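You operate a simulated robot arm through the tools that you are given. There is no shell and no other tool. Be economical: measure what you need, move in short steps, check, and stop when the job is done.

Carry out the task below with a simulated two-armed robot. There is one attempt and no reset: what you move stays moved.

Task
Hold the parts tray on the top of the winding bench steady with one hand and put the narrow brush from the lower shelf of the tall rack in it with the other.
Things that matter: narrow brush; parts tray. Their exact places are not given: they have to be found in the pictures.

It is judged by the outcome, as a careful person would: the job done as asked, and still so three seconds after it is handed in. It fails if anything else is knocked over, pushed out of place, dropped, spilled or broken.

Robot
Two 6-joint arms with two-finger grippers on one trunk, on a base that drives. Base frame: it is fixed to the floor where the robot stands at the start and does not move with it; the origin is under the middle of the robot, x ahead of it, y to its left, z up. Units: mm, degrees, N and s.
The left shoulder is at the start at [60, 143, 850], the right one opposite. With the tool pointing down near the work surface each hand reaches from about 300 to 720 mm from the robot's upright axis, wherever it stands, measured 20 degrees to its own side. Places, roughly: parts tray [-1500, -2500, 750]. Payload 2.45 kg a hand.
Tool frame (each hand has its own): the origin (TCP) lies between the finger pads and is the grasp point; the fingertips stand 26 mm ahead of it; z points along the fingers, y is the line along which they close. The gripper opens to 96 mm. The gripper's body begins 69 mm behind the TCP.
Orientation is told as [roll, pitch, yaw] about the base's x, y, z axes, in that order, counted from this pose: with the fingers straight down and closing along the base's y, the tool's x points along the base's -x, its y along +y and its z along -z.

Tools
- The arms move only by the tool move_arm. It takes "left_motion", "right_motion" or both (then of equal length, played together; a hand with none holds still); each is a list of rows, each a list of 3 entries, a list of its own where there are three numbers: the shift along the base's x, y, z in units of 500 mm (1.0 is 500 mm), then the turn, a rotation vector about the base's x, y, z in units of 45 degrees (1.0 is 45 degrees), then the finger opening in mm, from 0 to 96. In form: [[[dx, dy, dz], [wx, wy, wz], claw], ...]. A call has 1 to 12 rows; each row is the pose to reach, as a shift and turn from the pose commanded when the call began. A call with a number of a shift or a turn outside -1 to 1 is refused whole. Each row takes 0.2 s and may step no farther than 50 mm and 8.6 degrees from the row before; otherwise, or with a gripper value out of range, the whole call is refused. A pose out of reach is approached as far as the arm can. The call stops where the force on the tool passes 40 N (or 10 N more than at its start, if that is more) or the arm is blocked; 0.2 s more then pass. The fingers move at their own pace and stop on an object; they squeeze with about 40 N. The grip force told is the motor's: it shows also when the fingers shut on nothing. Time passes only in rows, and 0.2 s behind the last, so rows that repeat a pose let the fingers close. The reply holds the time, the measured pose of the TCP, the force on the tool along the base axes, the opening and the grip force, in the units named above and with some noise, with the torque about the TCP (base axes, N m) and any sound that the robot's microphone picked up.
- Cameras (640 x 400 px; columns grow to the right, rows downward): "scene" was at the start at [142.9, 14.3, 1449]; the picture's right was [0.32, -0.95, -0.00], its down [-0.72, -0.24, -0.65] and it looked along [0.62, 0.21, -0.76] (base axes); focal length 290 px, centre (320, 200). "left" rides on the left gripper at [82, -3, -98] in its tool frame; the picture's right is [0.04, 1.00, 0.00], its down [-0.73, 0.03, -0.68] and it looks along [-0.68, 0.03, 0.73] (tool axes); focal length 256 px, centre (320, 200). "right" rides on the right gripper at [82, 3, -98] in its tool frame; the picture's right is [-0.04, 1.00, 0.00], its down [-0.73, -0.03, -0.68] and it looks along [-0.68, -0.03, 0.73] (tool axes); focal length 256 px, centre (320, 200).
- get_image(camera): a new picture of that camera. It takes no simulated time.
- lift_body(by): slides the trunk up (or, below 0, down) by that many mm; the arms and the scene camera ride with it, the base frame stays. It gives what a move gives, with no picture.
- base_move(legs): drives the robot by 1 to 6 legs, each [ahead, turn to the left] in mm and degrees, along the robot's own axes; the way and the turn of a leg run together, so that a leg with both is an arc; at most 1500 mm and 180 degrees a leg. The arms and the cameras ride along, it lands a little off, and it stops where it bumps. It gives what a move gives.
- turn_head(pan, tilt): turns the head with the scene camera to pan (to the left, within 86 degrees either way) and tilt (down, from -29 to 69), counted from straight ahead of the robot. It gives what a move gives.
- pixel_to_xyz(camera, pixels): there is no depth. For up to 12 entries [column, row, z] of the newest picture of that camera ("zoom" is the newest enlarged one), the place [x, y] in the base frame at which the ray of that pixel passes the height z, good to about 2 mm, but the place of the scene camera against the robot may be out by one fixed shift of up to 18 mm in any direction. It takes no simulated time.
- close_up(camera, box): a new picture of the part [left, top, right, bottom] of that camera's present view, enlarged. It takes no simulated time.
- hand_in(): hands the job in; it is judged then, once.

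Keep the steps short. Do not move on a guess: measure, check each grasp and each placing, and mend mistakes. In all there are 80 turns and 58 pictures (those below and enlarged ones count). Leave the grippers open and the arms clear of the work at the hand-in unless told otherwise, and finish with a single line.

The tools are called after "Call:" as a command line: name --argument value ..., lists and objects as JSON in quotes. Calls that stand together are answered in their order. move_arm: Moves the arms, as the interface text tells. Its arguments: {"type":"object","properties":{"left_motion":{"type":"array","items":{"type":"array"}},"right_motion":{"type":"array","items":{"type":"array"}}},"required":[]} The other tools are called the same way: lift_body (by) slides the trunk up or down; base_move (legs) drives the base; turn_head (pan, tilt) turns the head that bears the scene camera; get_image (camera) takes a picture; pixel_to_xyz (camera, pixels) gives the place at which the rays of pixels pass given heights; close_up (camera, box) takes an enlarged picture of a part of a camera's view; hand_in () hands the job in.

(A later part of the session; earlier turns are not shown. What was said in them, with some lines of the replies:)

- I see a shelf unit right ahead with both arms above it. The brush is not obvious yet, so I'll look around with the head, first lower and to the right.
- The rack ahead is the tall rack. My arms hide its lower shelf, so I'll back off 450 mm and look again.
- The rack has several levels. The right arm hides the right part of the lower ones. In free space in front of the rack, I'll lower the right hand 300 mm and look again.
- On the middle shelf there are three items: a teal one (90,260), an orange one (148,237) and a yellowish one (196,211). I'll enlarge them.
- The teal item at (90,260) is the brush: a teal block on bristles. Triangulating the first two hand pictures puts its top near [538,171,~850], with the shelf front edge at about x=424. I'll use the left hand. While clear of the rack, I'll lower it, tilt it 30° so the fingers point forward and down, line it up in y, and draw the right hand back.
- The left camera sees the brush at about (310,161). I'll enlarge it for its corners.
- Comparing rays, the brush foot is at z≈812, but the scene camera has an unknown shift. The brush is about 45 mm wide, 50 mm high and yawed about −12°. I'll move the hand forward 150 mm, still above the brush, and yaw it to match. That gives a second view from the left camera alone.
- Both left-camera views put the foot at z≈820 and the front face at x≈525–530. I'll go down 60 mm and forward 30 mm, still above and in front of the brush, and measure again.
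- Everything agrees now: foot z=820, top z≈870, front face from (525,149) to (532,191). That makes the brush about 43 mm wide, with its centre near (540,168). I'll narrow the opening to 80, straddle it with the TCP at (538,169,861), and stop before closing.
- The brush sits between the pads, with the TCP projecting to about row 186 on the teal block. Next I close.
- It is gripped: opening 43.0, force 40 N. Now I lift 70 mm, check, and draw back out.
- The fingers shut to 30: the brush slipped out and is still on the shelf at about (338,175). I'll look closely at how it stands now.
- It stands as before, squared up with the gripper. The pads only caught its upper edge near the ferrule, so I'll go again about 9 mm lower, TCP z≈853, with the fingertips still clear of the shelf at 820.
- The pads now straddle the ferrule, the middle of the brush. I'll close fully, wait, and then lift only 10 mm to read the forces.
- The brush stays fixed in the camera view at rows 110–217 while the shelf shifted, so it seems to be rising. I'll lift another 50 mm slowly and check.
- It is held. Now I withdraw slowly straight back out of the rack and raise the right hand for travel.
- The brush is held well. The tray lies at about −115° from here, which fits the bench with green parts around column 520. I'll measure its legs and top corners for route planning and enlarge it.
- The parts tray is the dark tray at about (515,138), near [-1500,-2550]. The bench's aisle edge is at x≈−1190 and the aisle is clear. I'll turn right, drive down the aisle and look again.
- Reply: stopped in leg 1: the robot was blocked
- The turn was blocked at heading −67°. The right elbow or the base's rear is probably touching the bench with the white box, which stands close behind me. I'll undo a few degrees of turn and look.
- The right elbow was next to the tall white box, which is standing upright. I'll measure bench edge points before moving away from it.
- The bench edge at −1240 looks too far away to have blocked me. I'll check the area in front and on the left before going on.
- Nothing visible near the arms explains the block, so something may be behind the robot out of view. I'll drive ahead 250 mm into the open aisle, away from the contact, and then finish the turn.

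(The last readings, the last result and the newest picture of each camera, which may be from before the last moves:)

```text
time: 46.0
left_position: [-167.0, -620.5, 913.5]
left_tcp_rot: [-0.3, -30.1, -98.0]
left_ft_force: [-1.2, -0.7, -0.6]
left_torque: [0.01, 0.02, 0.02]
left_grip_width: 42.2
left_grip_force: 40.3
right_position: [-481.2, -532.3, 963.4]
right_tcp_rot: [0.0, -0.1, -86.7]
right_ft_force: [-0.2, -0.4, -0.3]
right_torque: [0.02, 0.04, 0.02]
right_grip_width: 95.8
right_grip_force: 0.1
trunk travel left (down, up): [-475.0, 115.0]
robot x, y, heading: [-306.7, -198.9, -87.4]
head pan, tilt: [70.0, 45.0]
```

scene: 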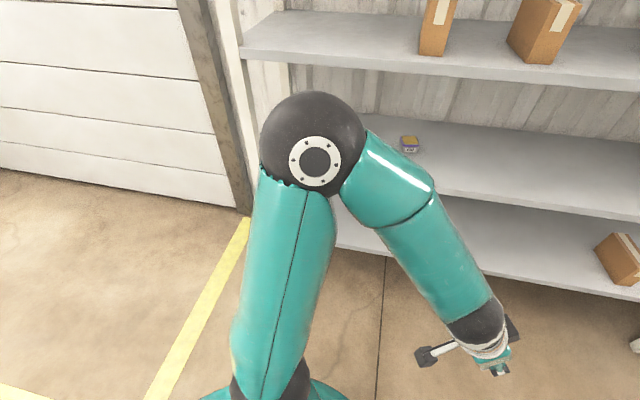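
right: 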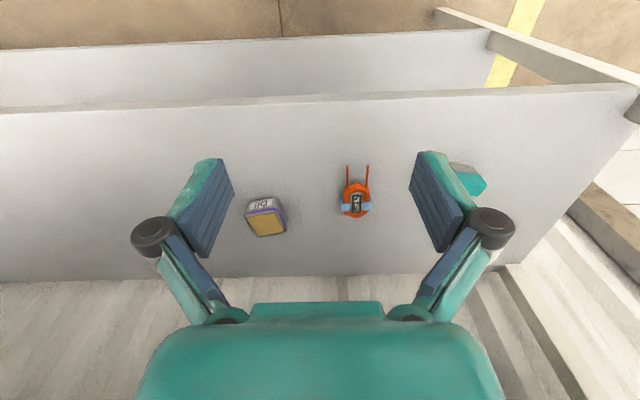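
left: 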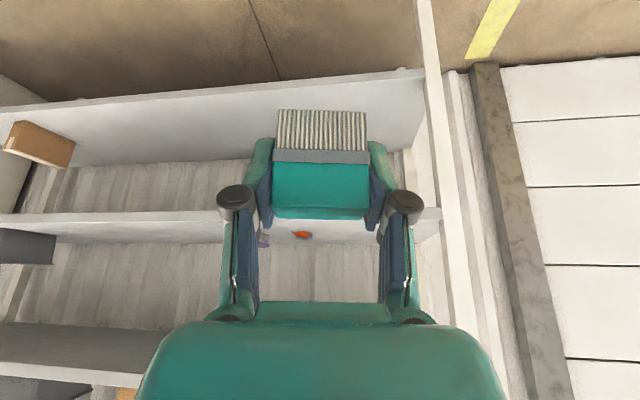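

The turn went through and I'm at (−307,−199) heading −87. The aisle ahead was clear in the pictures. I'll trim the heading and drive down to y≈−2450.

Call:
base_move --legs '[[0, -7], [1100, 0], [1150, 0]]'

Call:
turn_head --pan -80 --tilt 35

Call:
get_image --camera "scene"

```text
time: 57.8
left_position: [-341.5, -2857.6, 915.3]
left_tcp_rot: [-0.3, -29.9, -103.2]
left_ft_force: [-0.4, 0.3, 0.1]
left_torque: [0.01, -0.02, -0.02]
left_grip_width: 42.3
left_grip_force: 40.2
right_position: [-647.3, -2741.4, 963.6]
right_tcp_rot: [0.0, 0.0, -91.9]
right_ft_force: [-0.4, -0.4, 0.1]
right_torque: [0.0, 0.01, 0.01]
right_grip_width: 96.1
right_grip_force: 0.0
trunk travel left (down, up): [-475.0, 115.0]
robot x, y, heading: [-439.3, -2428.7, -92.5]
head pan, tilt: [70.0, 45.0]
```

```text
time: 60.1
left_position: [-341.8, -2857.7, 915.1]
left_tcp_rot: [-0.3, -30.1, -103.2]
left_ft_force: [-0.2, 0.3, -0.6]
left_torque: [0.0, 0.0, -0.01]
left_grip_width: 42.3
left_grip_force: 39.7
right_position: [-646.1, -2742.5, 964.9]
right_tcp_rot: [0.0, 0.0, -91.8]
right_ft_force: [0.6, 0.1, 0.7]
right_torque: [0.01, 0.03, -0.03]
right_grip_width: 96.0
right_grip_force: 0.0
trunk travel left (down, up): [-475.0, 115.0]
robot x, y, heading: [-441.7, -2427.6, -92.2]
head pan, tilt: [-80.0, 35.0]
```

```text
24 pictures are left
```

scene: 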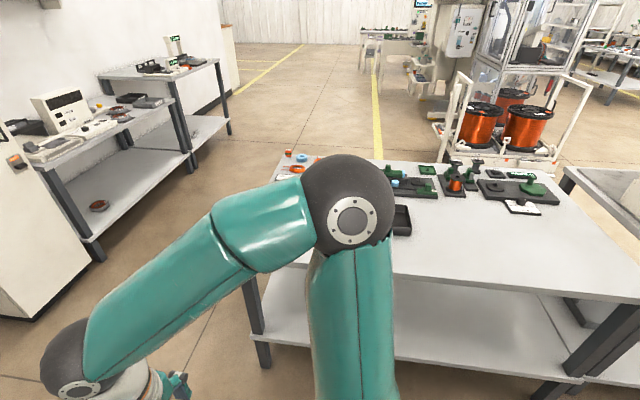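

The tray is at (402,220), ahead-right. I'll turn to face the bench.

Call:
base_move --legs '[[0, -88]]'

Call:
turn_head --pan 0 --tilt 35

Call:
get_image --camera "scene"

```text
time: 63.9
left_position: [-836.3, -2637.8, 914.1]
left_tcp_rot: [-0.2, -30.0, -178.2]
left_ft_force: [-0.2, 0.2, -1.7]
left_torque: [-0.04, -0.02, 0.02]
left_grip_width: 42.6
left_grip_force: 40.8
right_position: [-804.6, -2312.1, 964.7]
right_tcp_rot: [0.1, 0.1, -166.7]
right_ft_force: [-0.9, -0.7, -0.1]
right_torque: [-0.03, 0.0, 0.01]
right_grip_width: 95.9
right_grip_force: 0.0
trunk travel left (down, up): [-475.0, 115.0]
robot x, y, heading: [-436.5, -2465.1, -168.4]
head pan, tilt: [-80.0, 35.0]
stopped in leg 1: the robot was blocked; the commanded pose is now the measured one
```

```text
time: 65.4
left_position: [-836.4, -2639.1, 915.3]
left_tcp_rot: [-0.2, -30.0, -178.0]
left_ft_force: [0.8, -0.2, -1.1]
left_torque: [0.03, 0.01, -0.01]
left_grip_width: 42.5
left_grip_force: 40.4
right_position: [-803.5, -2313.9, 965.2]
right_tcp_rot: [0.0, -0.1, -166.8]
right_ft_force: [-0.1, -0.1, 0.0]
right_torque: [0.0, -0.05, -0.03]
right_grip_width: 96.1
right_grip_force: 0.1
trunk travel left (down, up): [-475.0, 115.0]
robot x, y, heading: [-434.2, -2463.2, -168.5]
head pan, tilt: [0.0, 35.0]
```

```text
23 pictures are left
```

scene: 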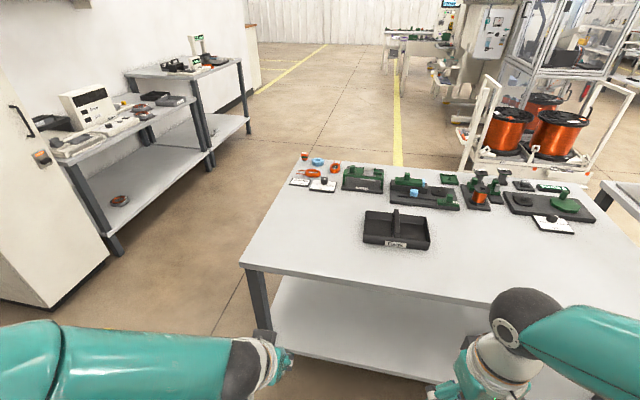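

I can see the tray labelled "Parts" at (396,230) on the bench. The turn stopped at −168°. I'll measure the tray and the bench edge.

Call:
close_up --camera "scene" --box '[348, 195, 444, 255]'

Call:
pixel_to_xyz --camera "scene" --pixels '[[240, 264, 750], [500, 302, 750], [363, 236, 750], [427, 249, 750], [367, 211, 780], [430, 219, 780], [396, 246, 760], [396, 225, 760]]'

```text
6.67 times, centred on (396, 225) of scene
```

zoom: 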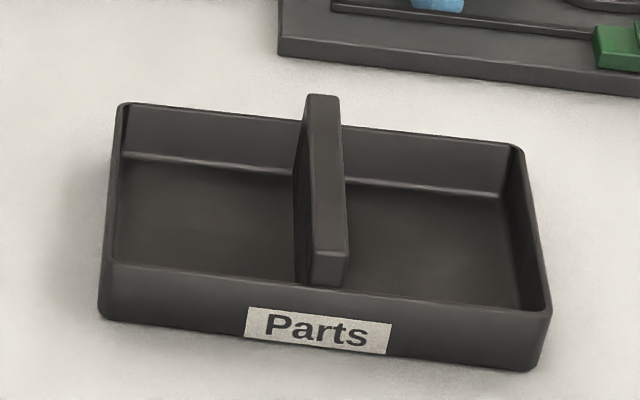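

```text
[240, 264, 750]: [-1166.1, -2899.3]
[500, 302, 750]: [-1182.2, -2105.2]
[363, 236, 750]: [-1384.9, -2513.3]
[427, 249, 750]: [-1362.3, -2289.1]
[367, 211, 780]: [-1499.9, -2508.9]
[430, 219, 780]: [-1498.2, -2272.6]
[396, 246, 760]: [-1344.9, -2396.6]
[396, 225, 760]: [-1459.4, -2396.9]
```

The tray is about 225 × 140 mm with a central divider. Its centre is near [-1440,−2400] and the bench edge is at x≈−1175. The right hand will hold the right side wall, and the left will lower the brush into the robot's left compartment. I'll move to about (−820,−2375) facing −x.

Call:
base_move --legs '[[0, -24.5], [390, 0], [0, 13]]'

Call:
turn_head --pan 0 --tilt 50

Call:
get_image --camera "scene"

Call:
get_image --camera "right"

```text
time: 70.2
left_position: [-1232.6, -2463.3, 913.9]
left_tcp_rot: [-0.2, -29.9, 170.0]
left_ft_force: [-0.6, 0.3, -0.7]
left_torque: [-0.01, 0.01, 0.02]
left_grip_width: 42.7
left_grip_force: 39.9
right_position: [-1135.4, -2152.8, 965.1]
right_tcp_rot: [0.0, -0.1, -178.5]
right_ft_force: [-0.1, 0.5, -0.4]
right_torque: [0.03, -0.02, -0.02]
right_grip_width: 96.1
right_grip_force: 0.0
trunk travel left (down, up): [-475.0, 115.0]
robot x, y, heading: [-807.5, -2369.6, 179.7]
head pan, tilt: [0.0, 35.0]
```

```text
time: 70.9
left_position: [-1233.9, -2462.0, 914.6]
left_tcp_rot: [-0.2, -30.0, 170.0]
left_ft_force: [-0.3, 0.2, -0.9]
left_torque: [0.01, 0.02, 0.0]
left_grip_width: 42.5
left_grip_force: 39.7
right_position: [-1135.1, -2152.8, 966.6]
right_tcp_rot: [0.1, -0.1, -178.7]
right_ft_force: [0.3, 0.5, 0.4]
right_torque: [0.0, 0.0, 0.02]
right_grip_width: 96.1
right_grip_force: 0.0
trunk travel left (down, up): [-475.0, 115.0]
robot x, y, heading: [-808.1, -2370.1, 179.8]
head pan, tilt: [0.0, 50.0]
```

```text
21 pictures are left
```

scene: 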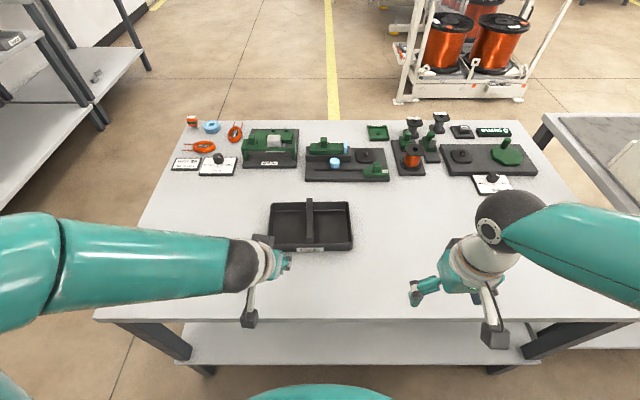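

```text
20 pictures are left
```

right: 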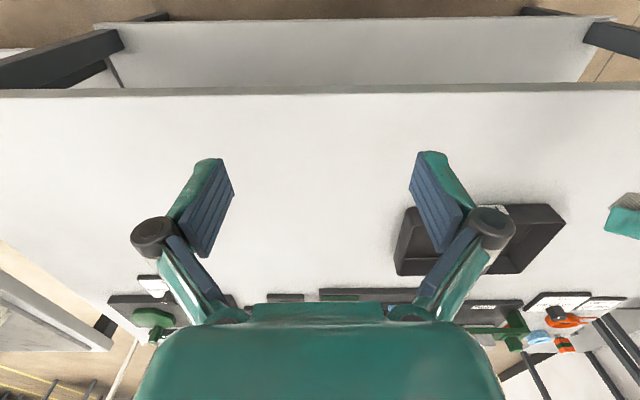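

I'm placed well at (−808,−2370), heading 180. I'll bring the right hand over toward the tray's right wall at z≈925 and look down through its camera.

Call:
move_arm --right_motion '[[[-0.07, -0.045, -0.015], [0, 0, 0], 96], [[-0.14, -0.09, -0.03], [0, 0, 0], 96], [[-0.21, -0.135, -0.045], [0, 0, 0], 96], [[-0.28, -0.18, -0.06], [0, 0, 0], 96], [[-0.35, -0.225, -0.07], [0, 0, 0], 96], [[-0.42, -0.27, -0.08], [0, 0, 0], 96]]'

Call:
get_image --camera "right"

```text
time: 72.3
left_position: [-1234.0, -2463.8, 913.2]
left_tcp_rot: [-0.2, -30.1, 170.1]
left_ft_force: [-0.8, 0.2, -0.8]
left_torque: [0.0, 0.01, 0.01]
left_grip_width: 42.8
left_grip_force: 40.2
right_position: [-1347.2, -2290.2, 923.4]
right_tcp_rot: [0.1, 0.0, -178.6]
right_ft_force: [1.0, 0.4, 0.6]
right_torque: [0.0, -0.04, 0.01]
right_grip_width: 96.0
right_grip_force: 0.1
trunk travel left (down, up): [-475.0, 115.0]
robot x, y, heading: [-807.0, -2369.0, 180.0]
head pan, tilt: [0.0, 50.0]
```

```text
19 pictures are left
```

right: 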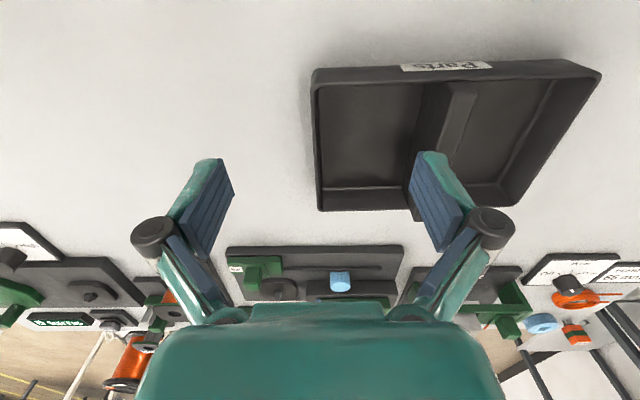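

Call:
pixel_to_xyz --camera "right" --pixels '[[314, 82, 770], [314, 82, 790], [318, 211, 750], [318, 211, 770], [318, 188, 770], [318, 188, 790], [601, 73, 770], [601, 73, 790], [518, 205, 750], [518, 205, 770]]'

Call:
move_arm --right_motion '[[[0.0, 0, -0.07], [0, 0, 0], 96], [[0, 0, -0.14], [0, 0, 0], 96]]'

Call:
get_image --camera "right"

```text
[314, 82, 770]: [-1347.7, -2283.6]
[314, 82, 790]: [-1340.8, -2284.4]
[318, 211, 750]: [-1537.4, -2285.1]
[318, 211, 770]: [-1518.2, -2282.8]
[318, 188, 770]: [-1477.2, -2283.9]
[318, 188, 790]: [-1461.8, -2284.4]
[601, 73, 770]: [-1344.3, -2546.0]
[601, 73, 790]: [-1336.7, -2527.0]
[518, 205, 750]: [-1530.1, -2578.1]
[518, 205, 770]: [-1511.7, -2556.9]
```

```text
time: 72.9
left_position: [-1233.4, -2463.8, 916.7]
left_tcp_rot: [-0.3, -30.0, 170.0]
left_ft_force: [0.0, 0.1, -1.6]
left_torque: [-0.03, -0.03, 0.01]
left_grip_width: 42.6
left_grip_force: 40.1
right_position: [-1347.8, -2286.8, 851.3]
right_tcp_rot: [0.0, 0.0, -178.7]
right_ft_force: [-0.4, 0.5, 0.0]
right_torque: [0.0, -0.03, -0.02]
right_grip_width: 95.7
right_grip_force: 0.0
trunk travel left (down, up): [-475.0, 115.0]
robot x, y, heading: [-808.4, -2370.5, 179.9]
head pan, tilt: [0.0, 50.0]
```

```text
18 pictures are left
```

right: 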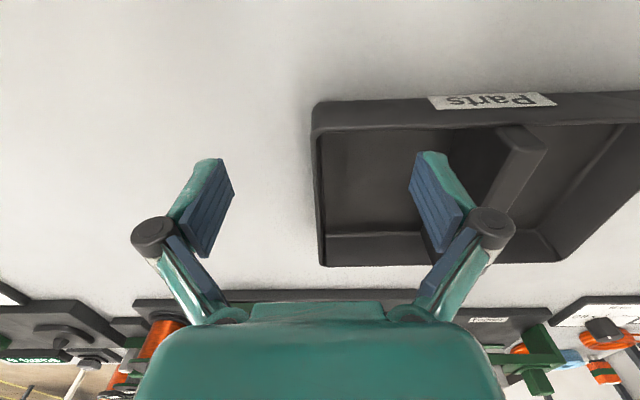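

Call:
pixel_to_xyz --camera "right" --pixels '[[320, 266, 750], [320, 266, 770], [320, 266, 790], [315, 132, 770], [315, 132, 790], [313, 103, 740], [313, 103, 750], [313, 103, 760], [520, 128, 790], [520, 128, 810]]'

Call:
close_up --camera "right" --box '[300, 80, 620, 280]'

```text
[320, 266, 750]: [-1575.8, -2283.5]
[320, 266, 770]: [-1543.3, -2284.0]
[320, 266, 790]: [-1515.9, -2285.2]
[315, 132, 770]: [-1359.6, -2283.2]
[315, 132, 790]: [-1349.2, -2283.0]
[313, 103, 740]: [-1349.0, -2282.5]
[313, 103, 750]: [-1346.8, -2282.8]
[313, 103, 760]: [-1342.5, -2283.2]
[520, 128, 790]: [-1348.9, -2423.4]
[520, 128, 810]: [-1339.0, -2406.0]
```

```text
2.00 times, centred on (460, 180) of right
```

zoom: 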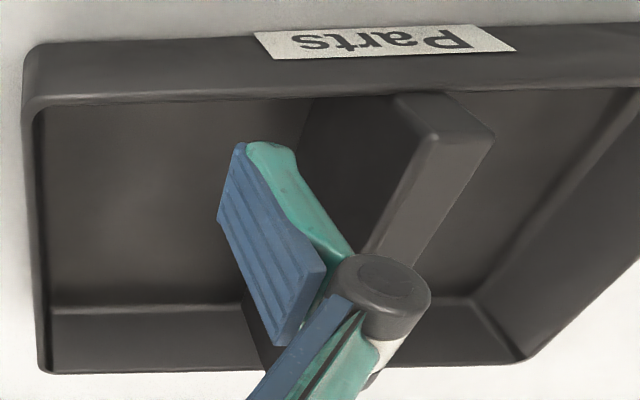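

The two heights give a tray rim at z≈825, bench top at ≈795, front rim x≈−1331, back rim x≈−1468 and right wall y≈−2285. The hand is already centred on the wall. I'll shift 52 mm to the wall's middle, narrow to 50, then lower 20 mm over the wall.

Call:
move_arm --right_motion '[[[-0.05, 0, 0.01], [0, 0, 0], 50], [[-0.104, 0.003, 0.01], [0, 0, 0], 50], [[-0.104, 0.003, -0.02], [0, 0, 0], 50], [[-0.104, 0.003, -0.036], [0, 0, 0], 50]]'

Call:
get_image --camera "right"

```text
time: 73.9
left_position: [-1234.1, -2463.3, 913.9]
left_tcp_rot: [-0.2, -30.0, 170.0]
left_ft_force: [-0.7, 0.0, -1.5]
left_torque: [0.01, 0.03, 0.02]
left_grip_width: 42.7
left_grip_force: 40.0
right_position: [-1398.4, -2286.2, 836.5]
right_tcp_rot: [-0.1, 0.0, -178.6]
right_ft_force: [-1.9, 1.0, -0.2]
right_torque: [0.0, -0.04, 0.02]
right_grip_width: 50.1
right_grip_force: 0.0
trunk travel left (down, up): [-475.0, 115.0]
robot x, y, heading: [-806.8, -2368.5, 179.9]
head pan, tilt: [0.0, 50.0]
```

```text
16 pictures are left
```

right: 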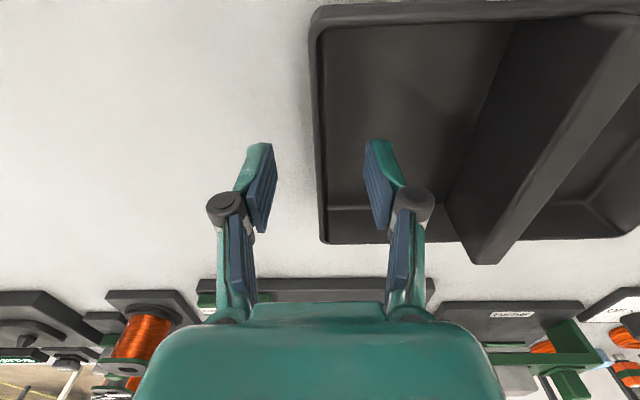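

The fingers straddle the right wall at columns 317–325. I'll close and see whether they stop on it.

Call:
move_arm --right_motion '[[[0, 0, 0], [0, 0, 0], 30], [[0, 0, 0], [0, 0, 0], 10], [[0, 0, 0], [0, 0, 0], 0], [[0, 0, 0], [0, 0, 0], 0]]'

Call:
get_image --camera "right"

```text
time: 74.9
left_position: [-1232.9, -2464.1, 914.9]
left_tcp_rot: [-0.2, -30.0, 170.0]
left_ft_force: [0.3, 0.6, -0.8]
left_torque: [0.0, -0.02, 0.0]
left_grip_width: 42.8
left_grip_force: 40.2
right_position: [-1398.4, -2287.1, 838.4]
right_tcp_rot: [0.0, 0.0, -178.7]
right_ft_force: [0.8, 1.4, 0.2]
right_torque: [0.03, -0.03, -0.08]
right_grip_width: 6.1
right_grip_force: 32.8
trunk travel left (down, up): [-475.0, 115.0]
robot x, y, heading: [-805.3, -2367.1, 179.8]
head pan, tilt: [0.0, 50.0]
```

```text
15 pictures are left
```

right: 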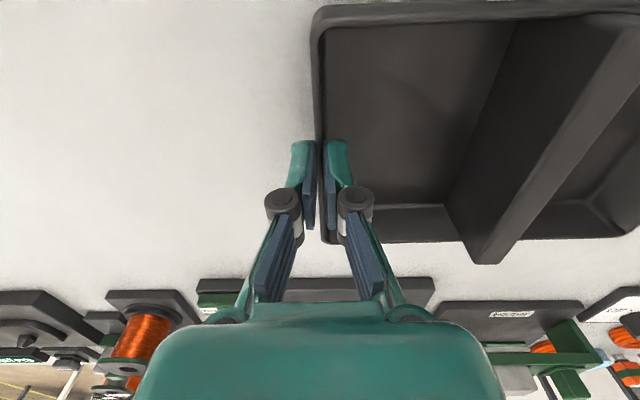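

The right hand holds the wall: 6.1 mm gap at 33 N. Next the left hand: square its yaw by +10° and carry the brush above the left compartment at the same height, TCP about (−1403,−2452), then look.

Call:
move_arm --left_motion '[[[-0.08, 0.006, 0.01], [0, 0, 0.06], 0], [[-0.16, 0.012, 0.01], [0, 0, 0.12], 0], [[-0.24, 0.018, 0.01], [0, 0, 0.18], 0], [[-0.31, 0.022, 0.01], [0, 0, 0.222], 0], [[-0.34, 0.024, 0.01], [0, 0, 0.222], 0]]'

Call:
get_image --camera "left"

Call:
get_image --camera "scene"

```text
time: 76.1
left_position: [-1402.3, -2452.2, 918.5]
left_tcp_rot: [-0.3, -30.1, 180.1]
left_ft_force: [0.6, 0.0, -1.4]
left_torque: [-0.01, 0.0, -0.04]
left_grip_width: 43.0
left_grip_force: 39.9
right_position: [-1398.8, -2285.3, 837.2]
right_tcp_rot: [0.0, -0.1, -178.6]
right_ft_force: [-1.3, 0.6, 0.4]
right_torque: [0.0, -0.13, -0.06]
right_grip_width: 6.0
right_grip_force: 32.5
trunk travel left (down, up): [-475.0, 115.0]
robot x, y, heading: [-804.2, -2366.0, 179.9]
head pan, tilt: [0.0, 50.0]
```

```text
14 pictures are left
```

left: 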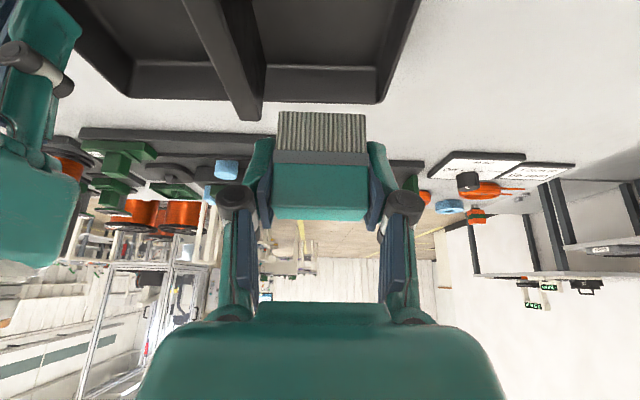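

```text
13 pictures are left
```

scene: 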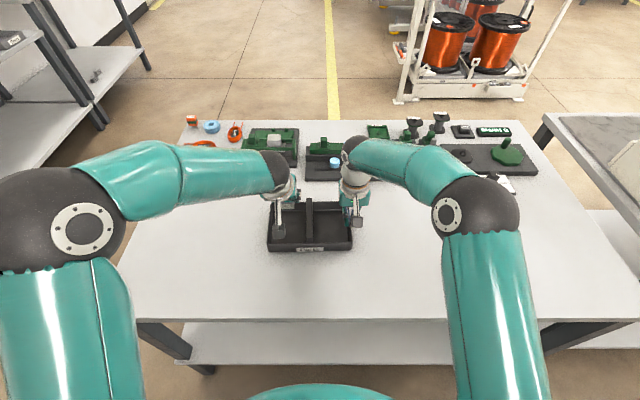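

I'll measure the compartment from this view: the back rim corner at (383,103), the divider's back end, and the inner floor corners.

Call:
pixel_to_xyz --camera "left" --pixels '[[383, 103, 825], [383, 103, 815], [268, 65, 800], [376, 67, 800], [268, 65, 790], [376, 67, 790], [262, 120, 845], [236, 120, 845], [262, 93, 825]]'

Call:
close_up --camera "scene" --box '[240, 160, 400, 260]'

```text
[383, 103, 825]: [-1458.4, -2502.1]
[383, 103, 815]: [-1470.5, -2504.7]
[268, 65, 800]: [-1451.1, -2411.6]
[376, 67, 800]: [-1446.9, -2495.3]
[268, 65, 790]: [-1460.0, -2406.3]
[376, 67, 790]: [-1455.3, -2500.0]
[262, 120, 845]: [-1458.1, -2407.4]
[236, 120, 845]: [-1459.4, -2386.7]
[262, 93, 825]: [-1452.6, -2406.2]
```

```text
4.00 times, centred on (320, 210) of scene
```

zoom: 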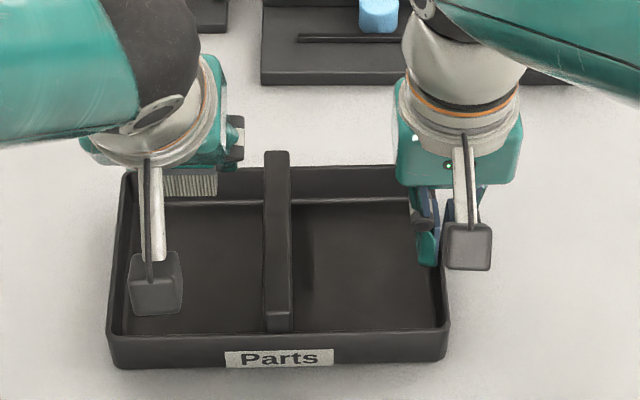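

The left compartment spans y −2408…−2499 (centre −2453), with its floor at z≈797. The brush is centred over it. I'll lower 70 mm and check.

Call:
move_arm --left_motion '[[[0.01, -0.002, -0.05], [0, 0, 0], 0], [[0.01, -0.002, -0.1], [0, 0, 0], 0], [[0.01, -0.002, -0.14], [0, 0, 0], 0]]'

Call:
get_image --camera "left"

```text
time: 76.9
left_position: [-1399.7, -2452.5, 850.1]
left_tcp_rot: [-0.3, -30.0, 180.0]
left_ft_force: [0.0, 1.1, -1.1]
left_torque: [-0.03, 0.0, 0.0]
left_grip_width: 42.7
left_grip_force: 40.0
right_position: [-1399.4, -2286.3, 837.7]
right_tcp_rot: [0.0, -0.1, -178.6]
right_ft_force: [-0.3, -0.2, -1.3]
right_torque: [0.01, -0.09, 0.0]
right_grip_width: 6.0
right_grip_force: 32.9
trunk travel left (down, up): [-475.0, 115.0]
robot x, y, heading: [-805.9, -2366.0, 179.6]
head pan, tilt: [0.0, 50.0]
```

```text
11 pictures are left
```

left: 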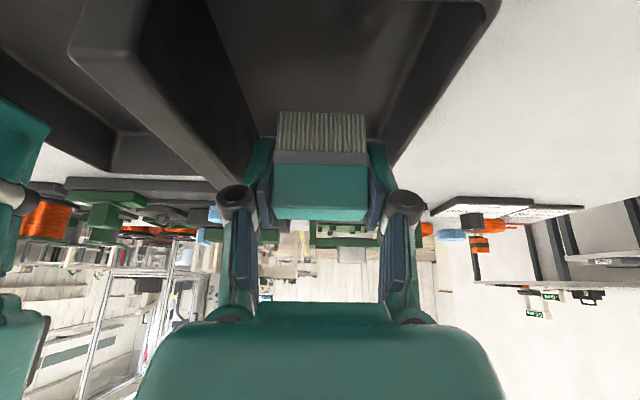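

The brush is inside the compartment, clear of the walls. Now I lower in small steps to about z 836 and read the force.

Call:
move_arm --left_motion '[[[0, 0, -0.008], [0, 0, 0], 0], [[0, 0, -0.016], [0, 0, 0], 0], [[0, 0, -0.024], [0, 0, 0], 0], [[0, 0, -0.03], [0, 0, 0], 0]]'

```text
time: 77.9
left_position: [-1398.3, -2452.3, 834.6]
left_tcp_rot: [-0.1, -30.0, 179.9]
left_ft_force: [0.0, 0.1, -1.2]
left_torque: [-0.01, -0.02, 0.03]
left_grip_width: 42.5
left_grip_force: 39.8
right_position: [-1399.4, -2286.8, 838.4]
right_tcp_rot: [0.0, -0.2, -178.6]
right_ft_force: [-0.8, -0.7, -0.1]
right_torque: [0.02, -0.02, -0.01]
right_grip_width: 5.9
right_grip_force: 32.5
trunk travel left (down, up): [-475.0, 115.0]
robot x, y, heading: [-807.3, -2371.5, 179.5]
head pan, tilt: [0.0, 50.0]
```

No contact force yet (−1.2 N, same as before). I'll go on 2 mm per row.

Call:
move_arm --left_motion '[[[0, 0, -0.004], [0, 0, 0], 0], [[0, 0, -0.008], [0, 0, 0], 0]]'

Call:
get_image --camera "left"

```text
time: 78.5
left_position: [-1397.9, -2452.7, 831.1]
left_tcp_rot: [-0.2, -30.1, 179.9]
left_ft_force: [0.0, 0.3, -1.5]
left_torque: [0.0, 0.02, 0.01]
left_grip_width: 42.6
left_grip_force: 40.3
right_position: [-1397.8, -2284.9, 839.0]
right_tcp_rot: [-0.1, -0.1, -178.6]
right_ft_force: [-0.7, 0.2, 0.7]
right_torque: [-0.02, -0.01, -0.01]
right_grip_width: 6.5
right_grip_force: 32.3
trunk travel left (down, up): [-475.0, 115.0]
robot x, y, heading: [-810.4, -2367.3, 179.8]
head pan, tilt: [0.0, 50.0]
```

```text
10 pictures are left
```

left: 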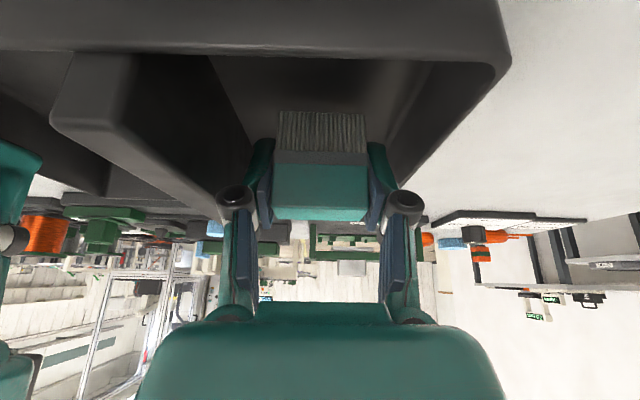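

Call:
move_arm --left_motion '[[[0, 0, -0.003], [0, 0, 0], 0], [[0, 0, -0.006], [0, 0, 0], 0], [[0, 0, -0.008], [0, 0, 0], 0]]'

```text
time: 79.3
left_position: [-1398.4, -2453.3, 826.1]
left_tcp_rot: [-0.2, -30.0, 179.9]
left_ft_force: [0.6, -0.3, -0.9]
left_torque: [0.01, 0.01, -0.01]
left_grip_width: 42.9
left_grip_force: 40.0
right_position: [-1397.3, -2286.4, 839.7]
right_tcp_rot: [0.0, 0.0, -178.6]
right_ft_force: [-0.1, -0.5, 0.4]
right_torque: [-0.05, 0.02, 0.01]
right_grip_width: 5.9
right_grip_force: 32.2
trunk travel left (down, up): [-475.0, 115.0]
robot x, y, heading: [-808.3, -2368.0, 180.0]
head pan, tilt: [0.0, 50.0]
```

Still free. I'll continue down in small steps, reading the force each time.

Call:
move_arm --left_motion '[[[0, 0, -0.003], [0, 0, 0], 0], [[0, 0, -0.006], [0, 0, 0], 0], [[0, 0, -0.008], [0, 0, 0], 0]]'

Call:
close_up --camera "left" --box '[220, 60, 420, 185]'

```text
time: 80.1
left_position: [-1397.8, -2452.4, 822.6]
left_tcp_rot: [-0.2, -30.0, 180.0]
left_ft_force: [0.8, -0.3, -0.4]
left_torque: [0.03, -0.01, 0.01]
left_grip_width: 42.8
left_grip_force: 40.2
right_position: [-1398.5, -2286.6, 838.7]
right_tcp_rot: [0.1, -0.1, -178.6]
right_ft_force: [-0.7, -0.3, 1.3]
right_torque: [0.0, 0.04, 0.02]
right_grip_width: 6.0
right_grip_force: 32.5
trunk travel left (down, up): [-475.0, 115.0]
robot x, y, heading: [-809.9, -2365.2, 179.7]
head pan, tilt: [0.0, 50.0]
```

```text
3.20 times, centred on (320, 122) of left
```

zoom: 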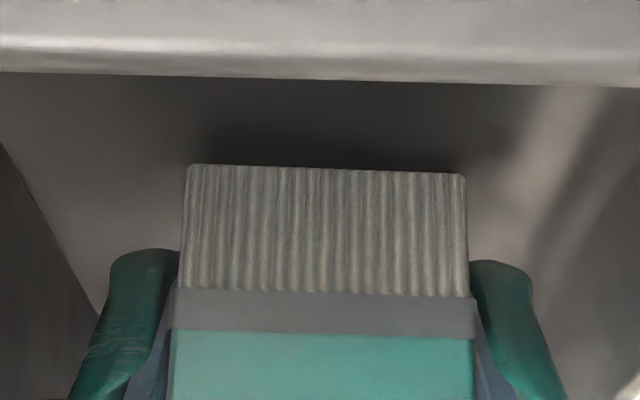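

The foot looks close to the floor but not touching: it hasn't shifted in the grip. I'll continue another 6 mm.

Call:
move_arm --left_motion '[[[0, 0, -0.004], [0, 0, 0], 0], [[0, 0, -0.008], [0, 0, 0], 0], [[0, 0, -0.012], [0, 0, 0], 0]]'

```text
time: 80.9
left_position: [-1397.2, -2452.1, 818.6]
left_tcp_rot: [-0.2, -30.3, -180.0]
left_ft_force: [5.0, -0.8, 18.1]
left_torque: [-0.08, -0.28, -0.03]
left_grip_width: 42.8
left_grip_force: 40.2
right_position: [-1398.1, -2286.0, 837.4]
right_tcp_rot: [0.0, 0.0, -178.7]
right_ft_force: [-3.1, -0.1, -3.3]
right_torque: [0.02, -0.27, -0.26]
right_grip_width: 6.2
right_grip_force: 32.3
trunk travel left (down, up): [-475.0, 115.0]
robot x, y, heading: [-812.4, -2366.5, 179.7]
head pan, tilt: [0.0, 50.0]
```

It touches down: 18 N upward, and the right hand feels it too. I'll ease off 2 mm and open to 60 mm, still inside the compartment walls.

Call:
move_arm --left_motion '[[[0, 0, 0.003], [0, 0, 0], 0], [[0, 0, 0.003], [0, 0, 0], 46], [[0, 0, 0.003], [0, 0, 0], 52], [[0, 0, 0.003], [0, 0, 0], 60]]'

Call:
get_image --camera "left"

```text
time: 81.9
left_position: [-1398.5, -2451.8, 818.1]
left_tcp_rot: [-0.2, -30.0, 180.0]
left_ft_force: [0.6, 0.4, -0.1]
left_torque: [-0.03, -0.01, -0.03]
left_grip_width: 59.9
left_grip_force: 0.1
right_position: [-1398.9, -2285.3, 837.1]
right_tcp_rot: [0.0, -0.2, -178.5]
right_ft_force: [-1.1, 0.5, -0.2]
right_torque: [0.0, 0.02, -0.1]
right_grip_width: 6.1
right_grip_force: 33.1
trunk travel left (down, up): [-475.0, 115.0]
robot x, y, heading: [-804.4, -2367.6, 179.8]
head pan, tilt: [0.0, 50.0]
```

```text
8 pictures are left
```

left: 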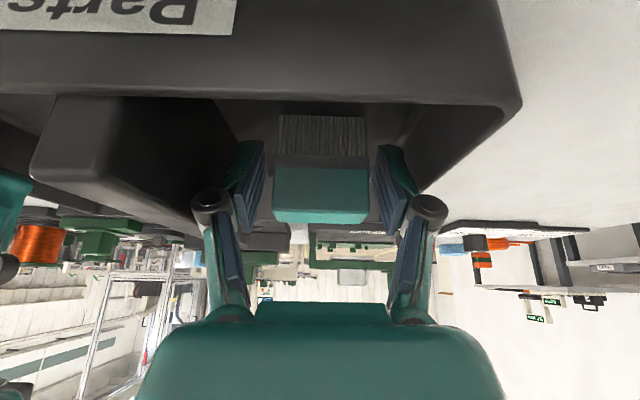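

It is released and standing upright. I'll lift the left hand straight up 120 mm, keeping the opening.

Call:
move_arm --left_motion '[[[0, 0, 0.03], [0, 0, 0], 60], [[0, 0, 0.08], [0, 0, 0], 60], [[0, 0, 0.16], [0, 0, 0], 60], [[0, 0, 0.24], [0, 0, 0], 60]]'

Call:
get_image --camera "left"

```text
time: 82.9
left_position: [-1400.6, -2454.4, 940.7]
left_tcp_rot: [-0.2, -29.9, 180.0]
left_ft_force: [-0.4, -0.6, 0.2]
left_torque: [0.02, 0.02, 0.02]
left_grip_width: 59.9
left_grip_force: 0.1
right_position: [-1398.6, -2286.7, 838.5]
right_tcp_rot: [0.0, 0.0, -178.6]
right_ft_force: [1.5, 0.7, 1.0]
right_torque: [0.01, 0.21, 0.03]
right_grip_width: 6.0
right_grip_force: 32.6
trunk travel left (down, up): [-475.0, 115.0]
robot x, y, heading: [-808.5, -2371.5, 179.7]
head pan, tilt: [0.0, 50.0]
```

```text
7 pictures are left
```

left: 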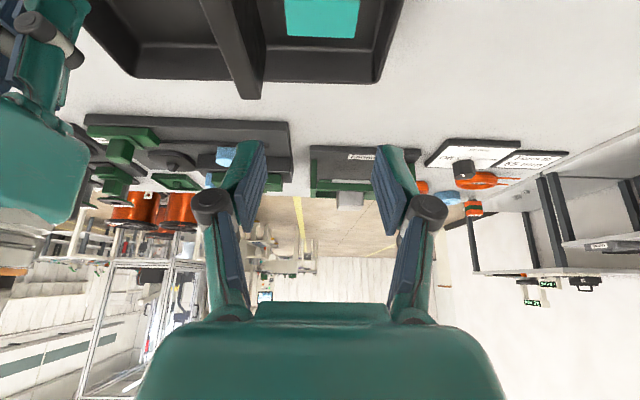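

The brush stands in the left compartment. I'll pull the left hand back toward the robot, and release the tray by opening the right hand gently to 30 before lifting it straight up.

Call:
move_arm --left_motion '[[[0.08, 0, 0.02], [0, 0, 0], 80], [[0.16, 0, 0.04], [0, 0, 0], 96], [[0.24, 0, 0.06], [0, 0, 0], 96], [[0.32, 0, 0.08], [0, 0, 0], 96], [[0.32, 0, 0.08], [0, 0, 0], 96], [[0.32, 0, 0.08], [0, 0, 0], 96], [[0.32, 0, 0.08], [0, 0, 0], 96]]' --right_motion '[[[0, 0, 0], [0, 0, 0], 0], [[0, 0, 0], [0, 0, 0], 12], [[0, 0, 0], [0, 0, 0], 30], [[0, 0, 0], [0, 0, 0], 36], [[0, 0, 0.06], [0, 0, 0], 36], [[0, 0, 0.14], [0, 0, 0], 36], [[0, 0, 0.22], [0, 0, 0], 36]]'

Call:
move_arm --right_motion '[[[0.08, 0.03, 0], [0, 0, 0], 60], [[0.16, 0.06, 0], [0, 0, 0], 96], [[0.24, 0.1, 0], [0, 0, 0], 96], [[0.32, 0.14, 0], [0, 0, 0], 96]]'

Call:
get_image --camera "scene"

Call:
close_up --camera "scene" --box '[220, 150, 412, 270]'

```text
time: 84.5
left_position: [-1239.0, -2452.6, 980.3]
left_tcp_rot: [-0.2, -30.0, 180.0]
left_ft_force: [-0.3, 0.8, -0.3]
left_torque: [-0.04, 0.01, 0.0]
left_grip_width: 96.1
left_grip_force: 0.1
right_position: [-1400.7, -2285.0, 946.7]
right_tcp_rot: [0.1, -0.1, -178.6]
right_ft_force: [0.1, 0.0, 0.0]
right_torque: [0.0, 0.02, -0.03]
right_grip_width: 36.0
right_grip_force: 0.1
trunk travel left (down, up): [-475.0, 115.0]
robot x, y, heading: [-806.3, -2368.5, 179.6]
head pan, tilt: [0.0, 50.0]
```

```text
time: 85.5
left_position: [-1237.1, -2452.6, 979.4]
left_tcp_rot: [-0.2, -30.0, 180.0]
left_ft_force: [-0.1, 0.4, -0.3]
left_torque: [0.01, 0.03, -0.03]
left_grip_width: 96.0
left_grip_force: 0.0
right_position: [-1240.6, -2216.2, 944.9]
right_tcp_rot: [0.0, -0.1, -178.6]
right_ft_force: [0.1, 0.3, -0.6]
right_torque: [0.01, -0.03, 0.0]
right_grip_width: 96.1
right_grip_force: 0.0
trunk travel left (down, up): [-475.0, 115.0]
robot x, y, heading: [-806.0, -2369.8, 179.8]
head pan, tilt: [0.0, 50.0]
```

```text
6 pictures are left
```

scene: 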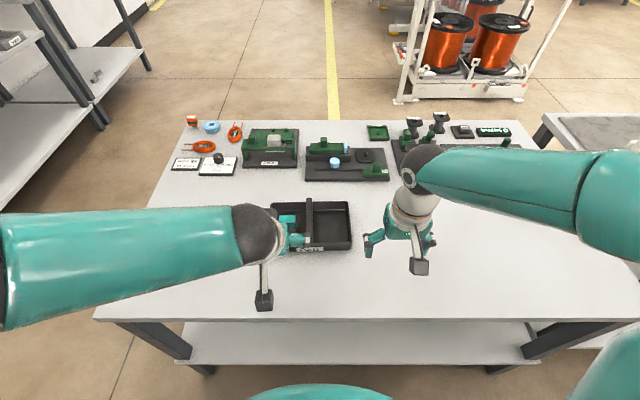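

```text
3.33 times, centred on (316, 210) of scene
```

zoom: 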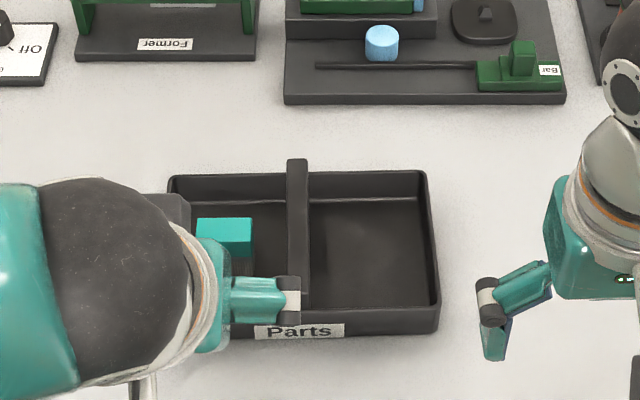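

The brush stands in the tray, which is in place on the bench. Both grippers are open and clear, so I'm handing in.

Call:
hand_in

```text
The job is handed in.
```

The narrow brush stands in the left compartment of the parts tray on the winding bench, placed with the left hand while the right held the tray; two base turns stopped as "blocked" for a cause I never found, and I saw nothing knocked over or moved.
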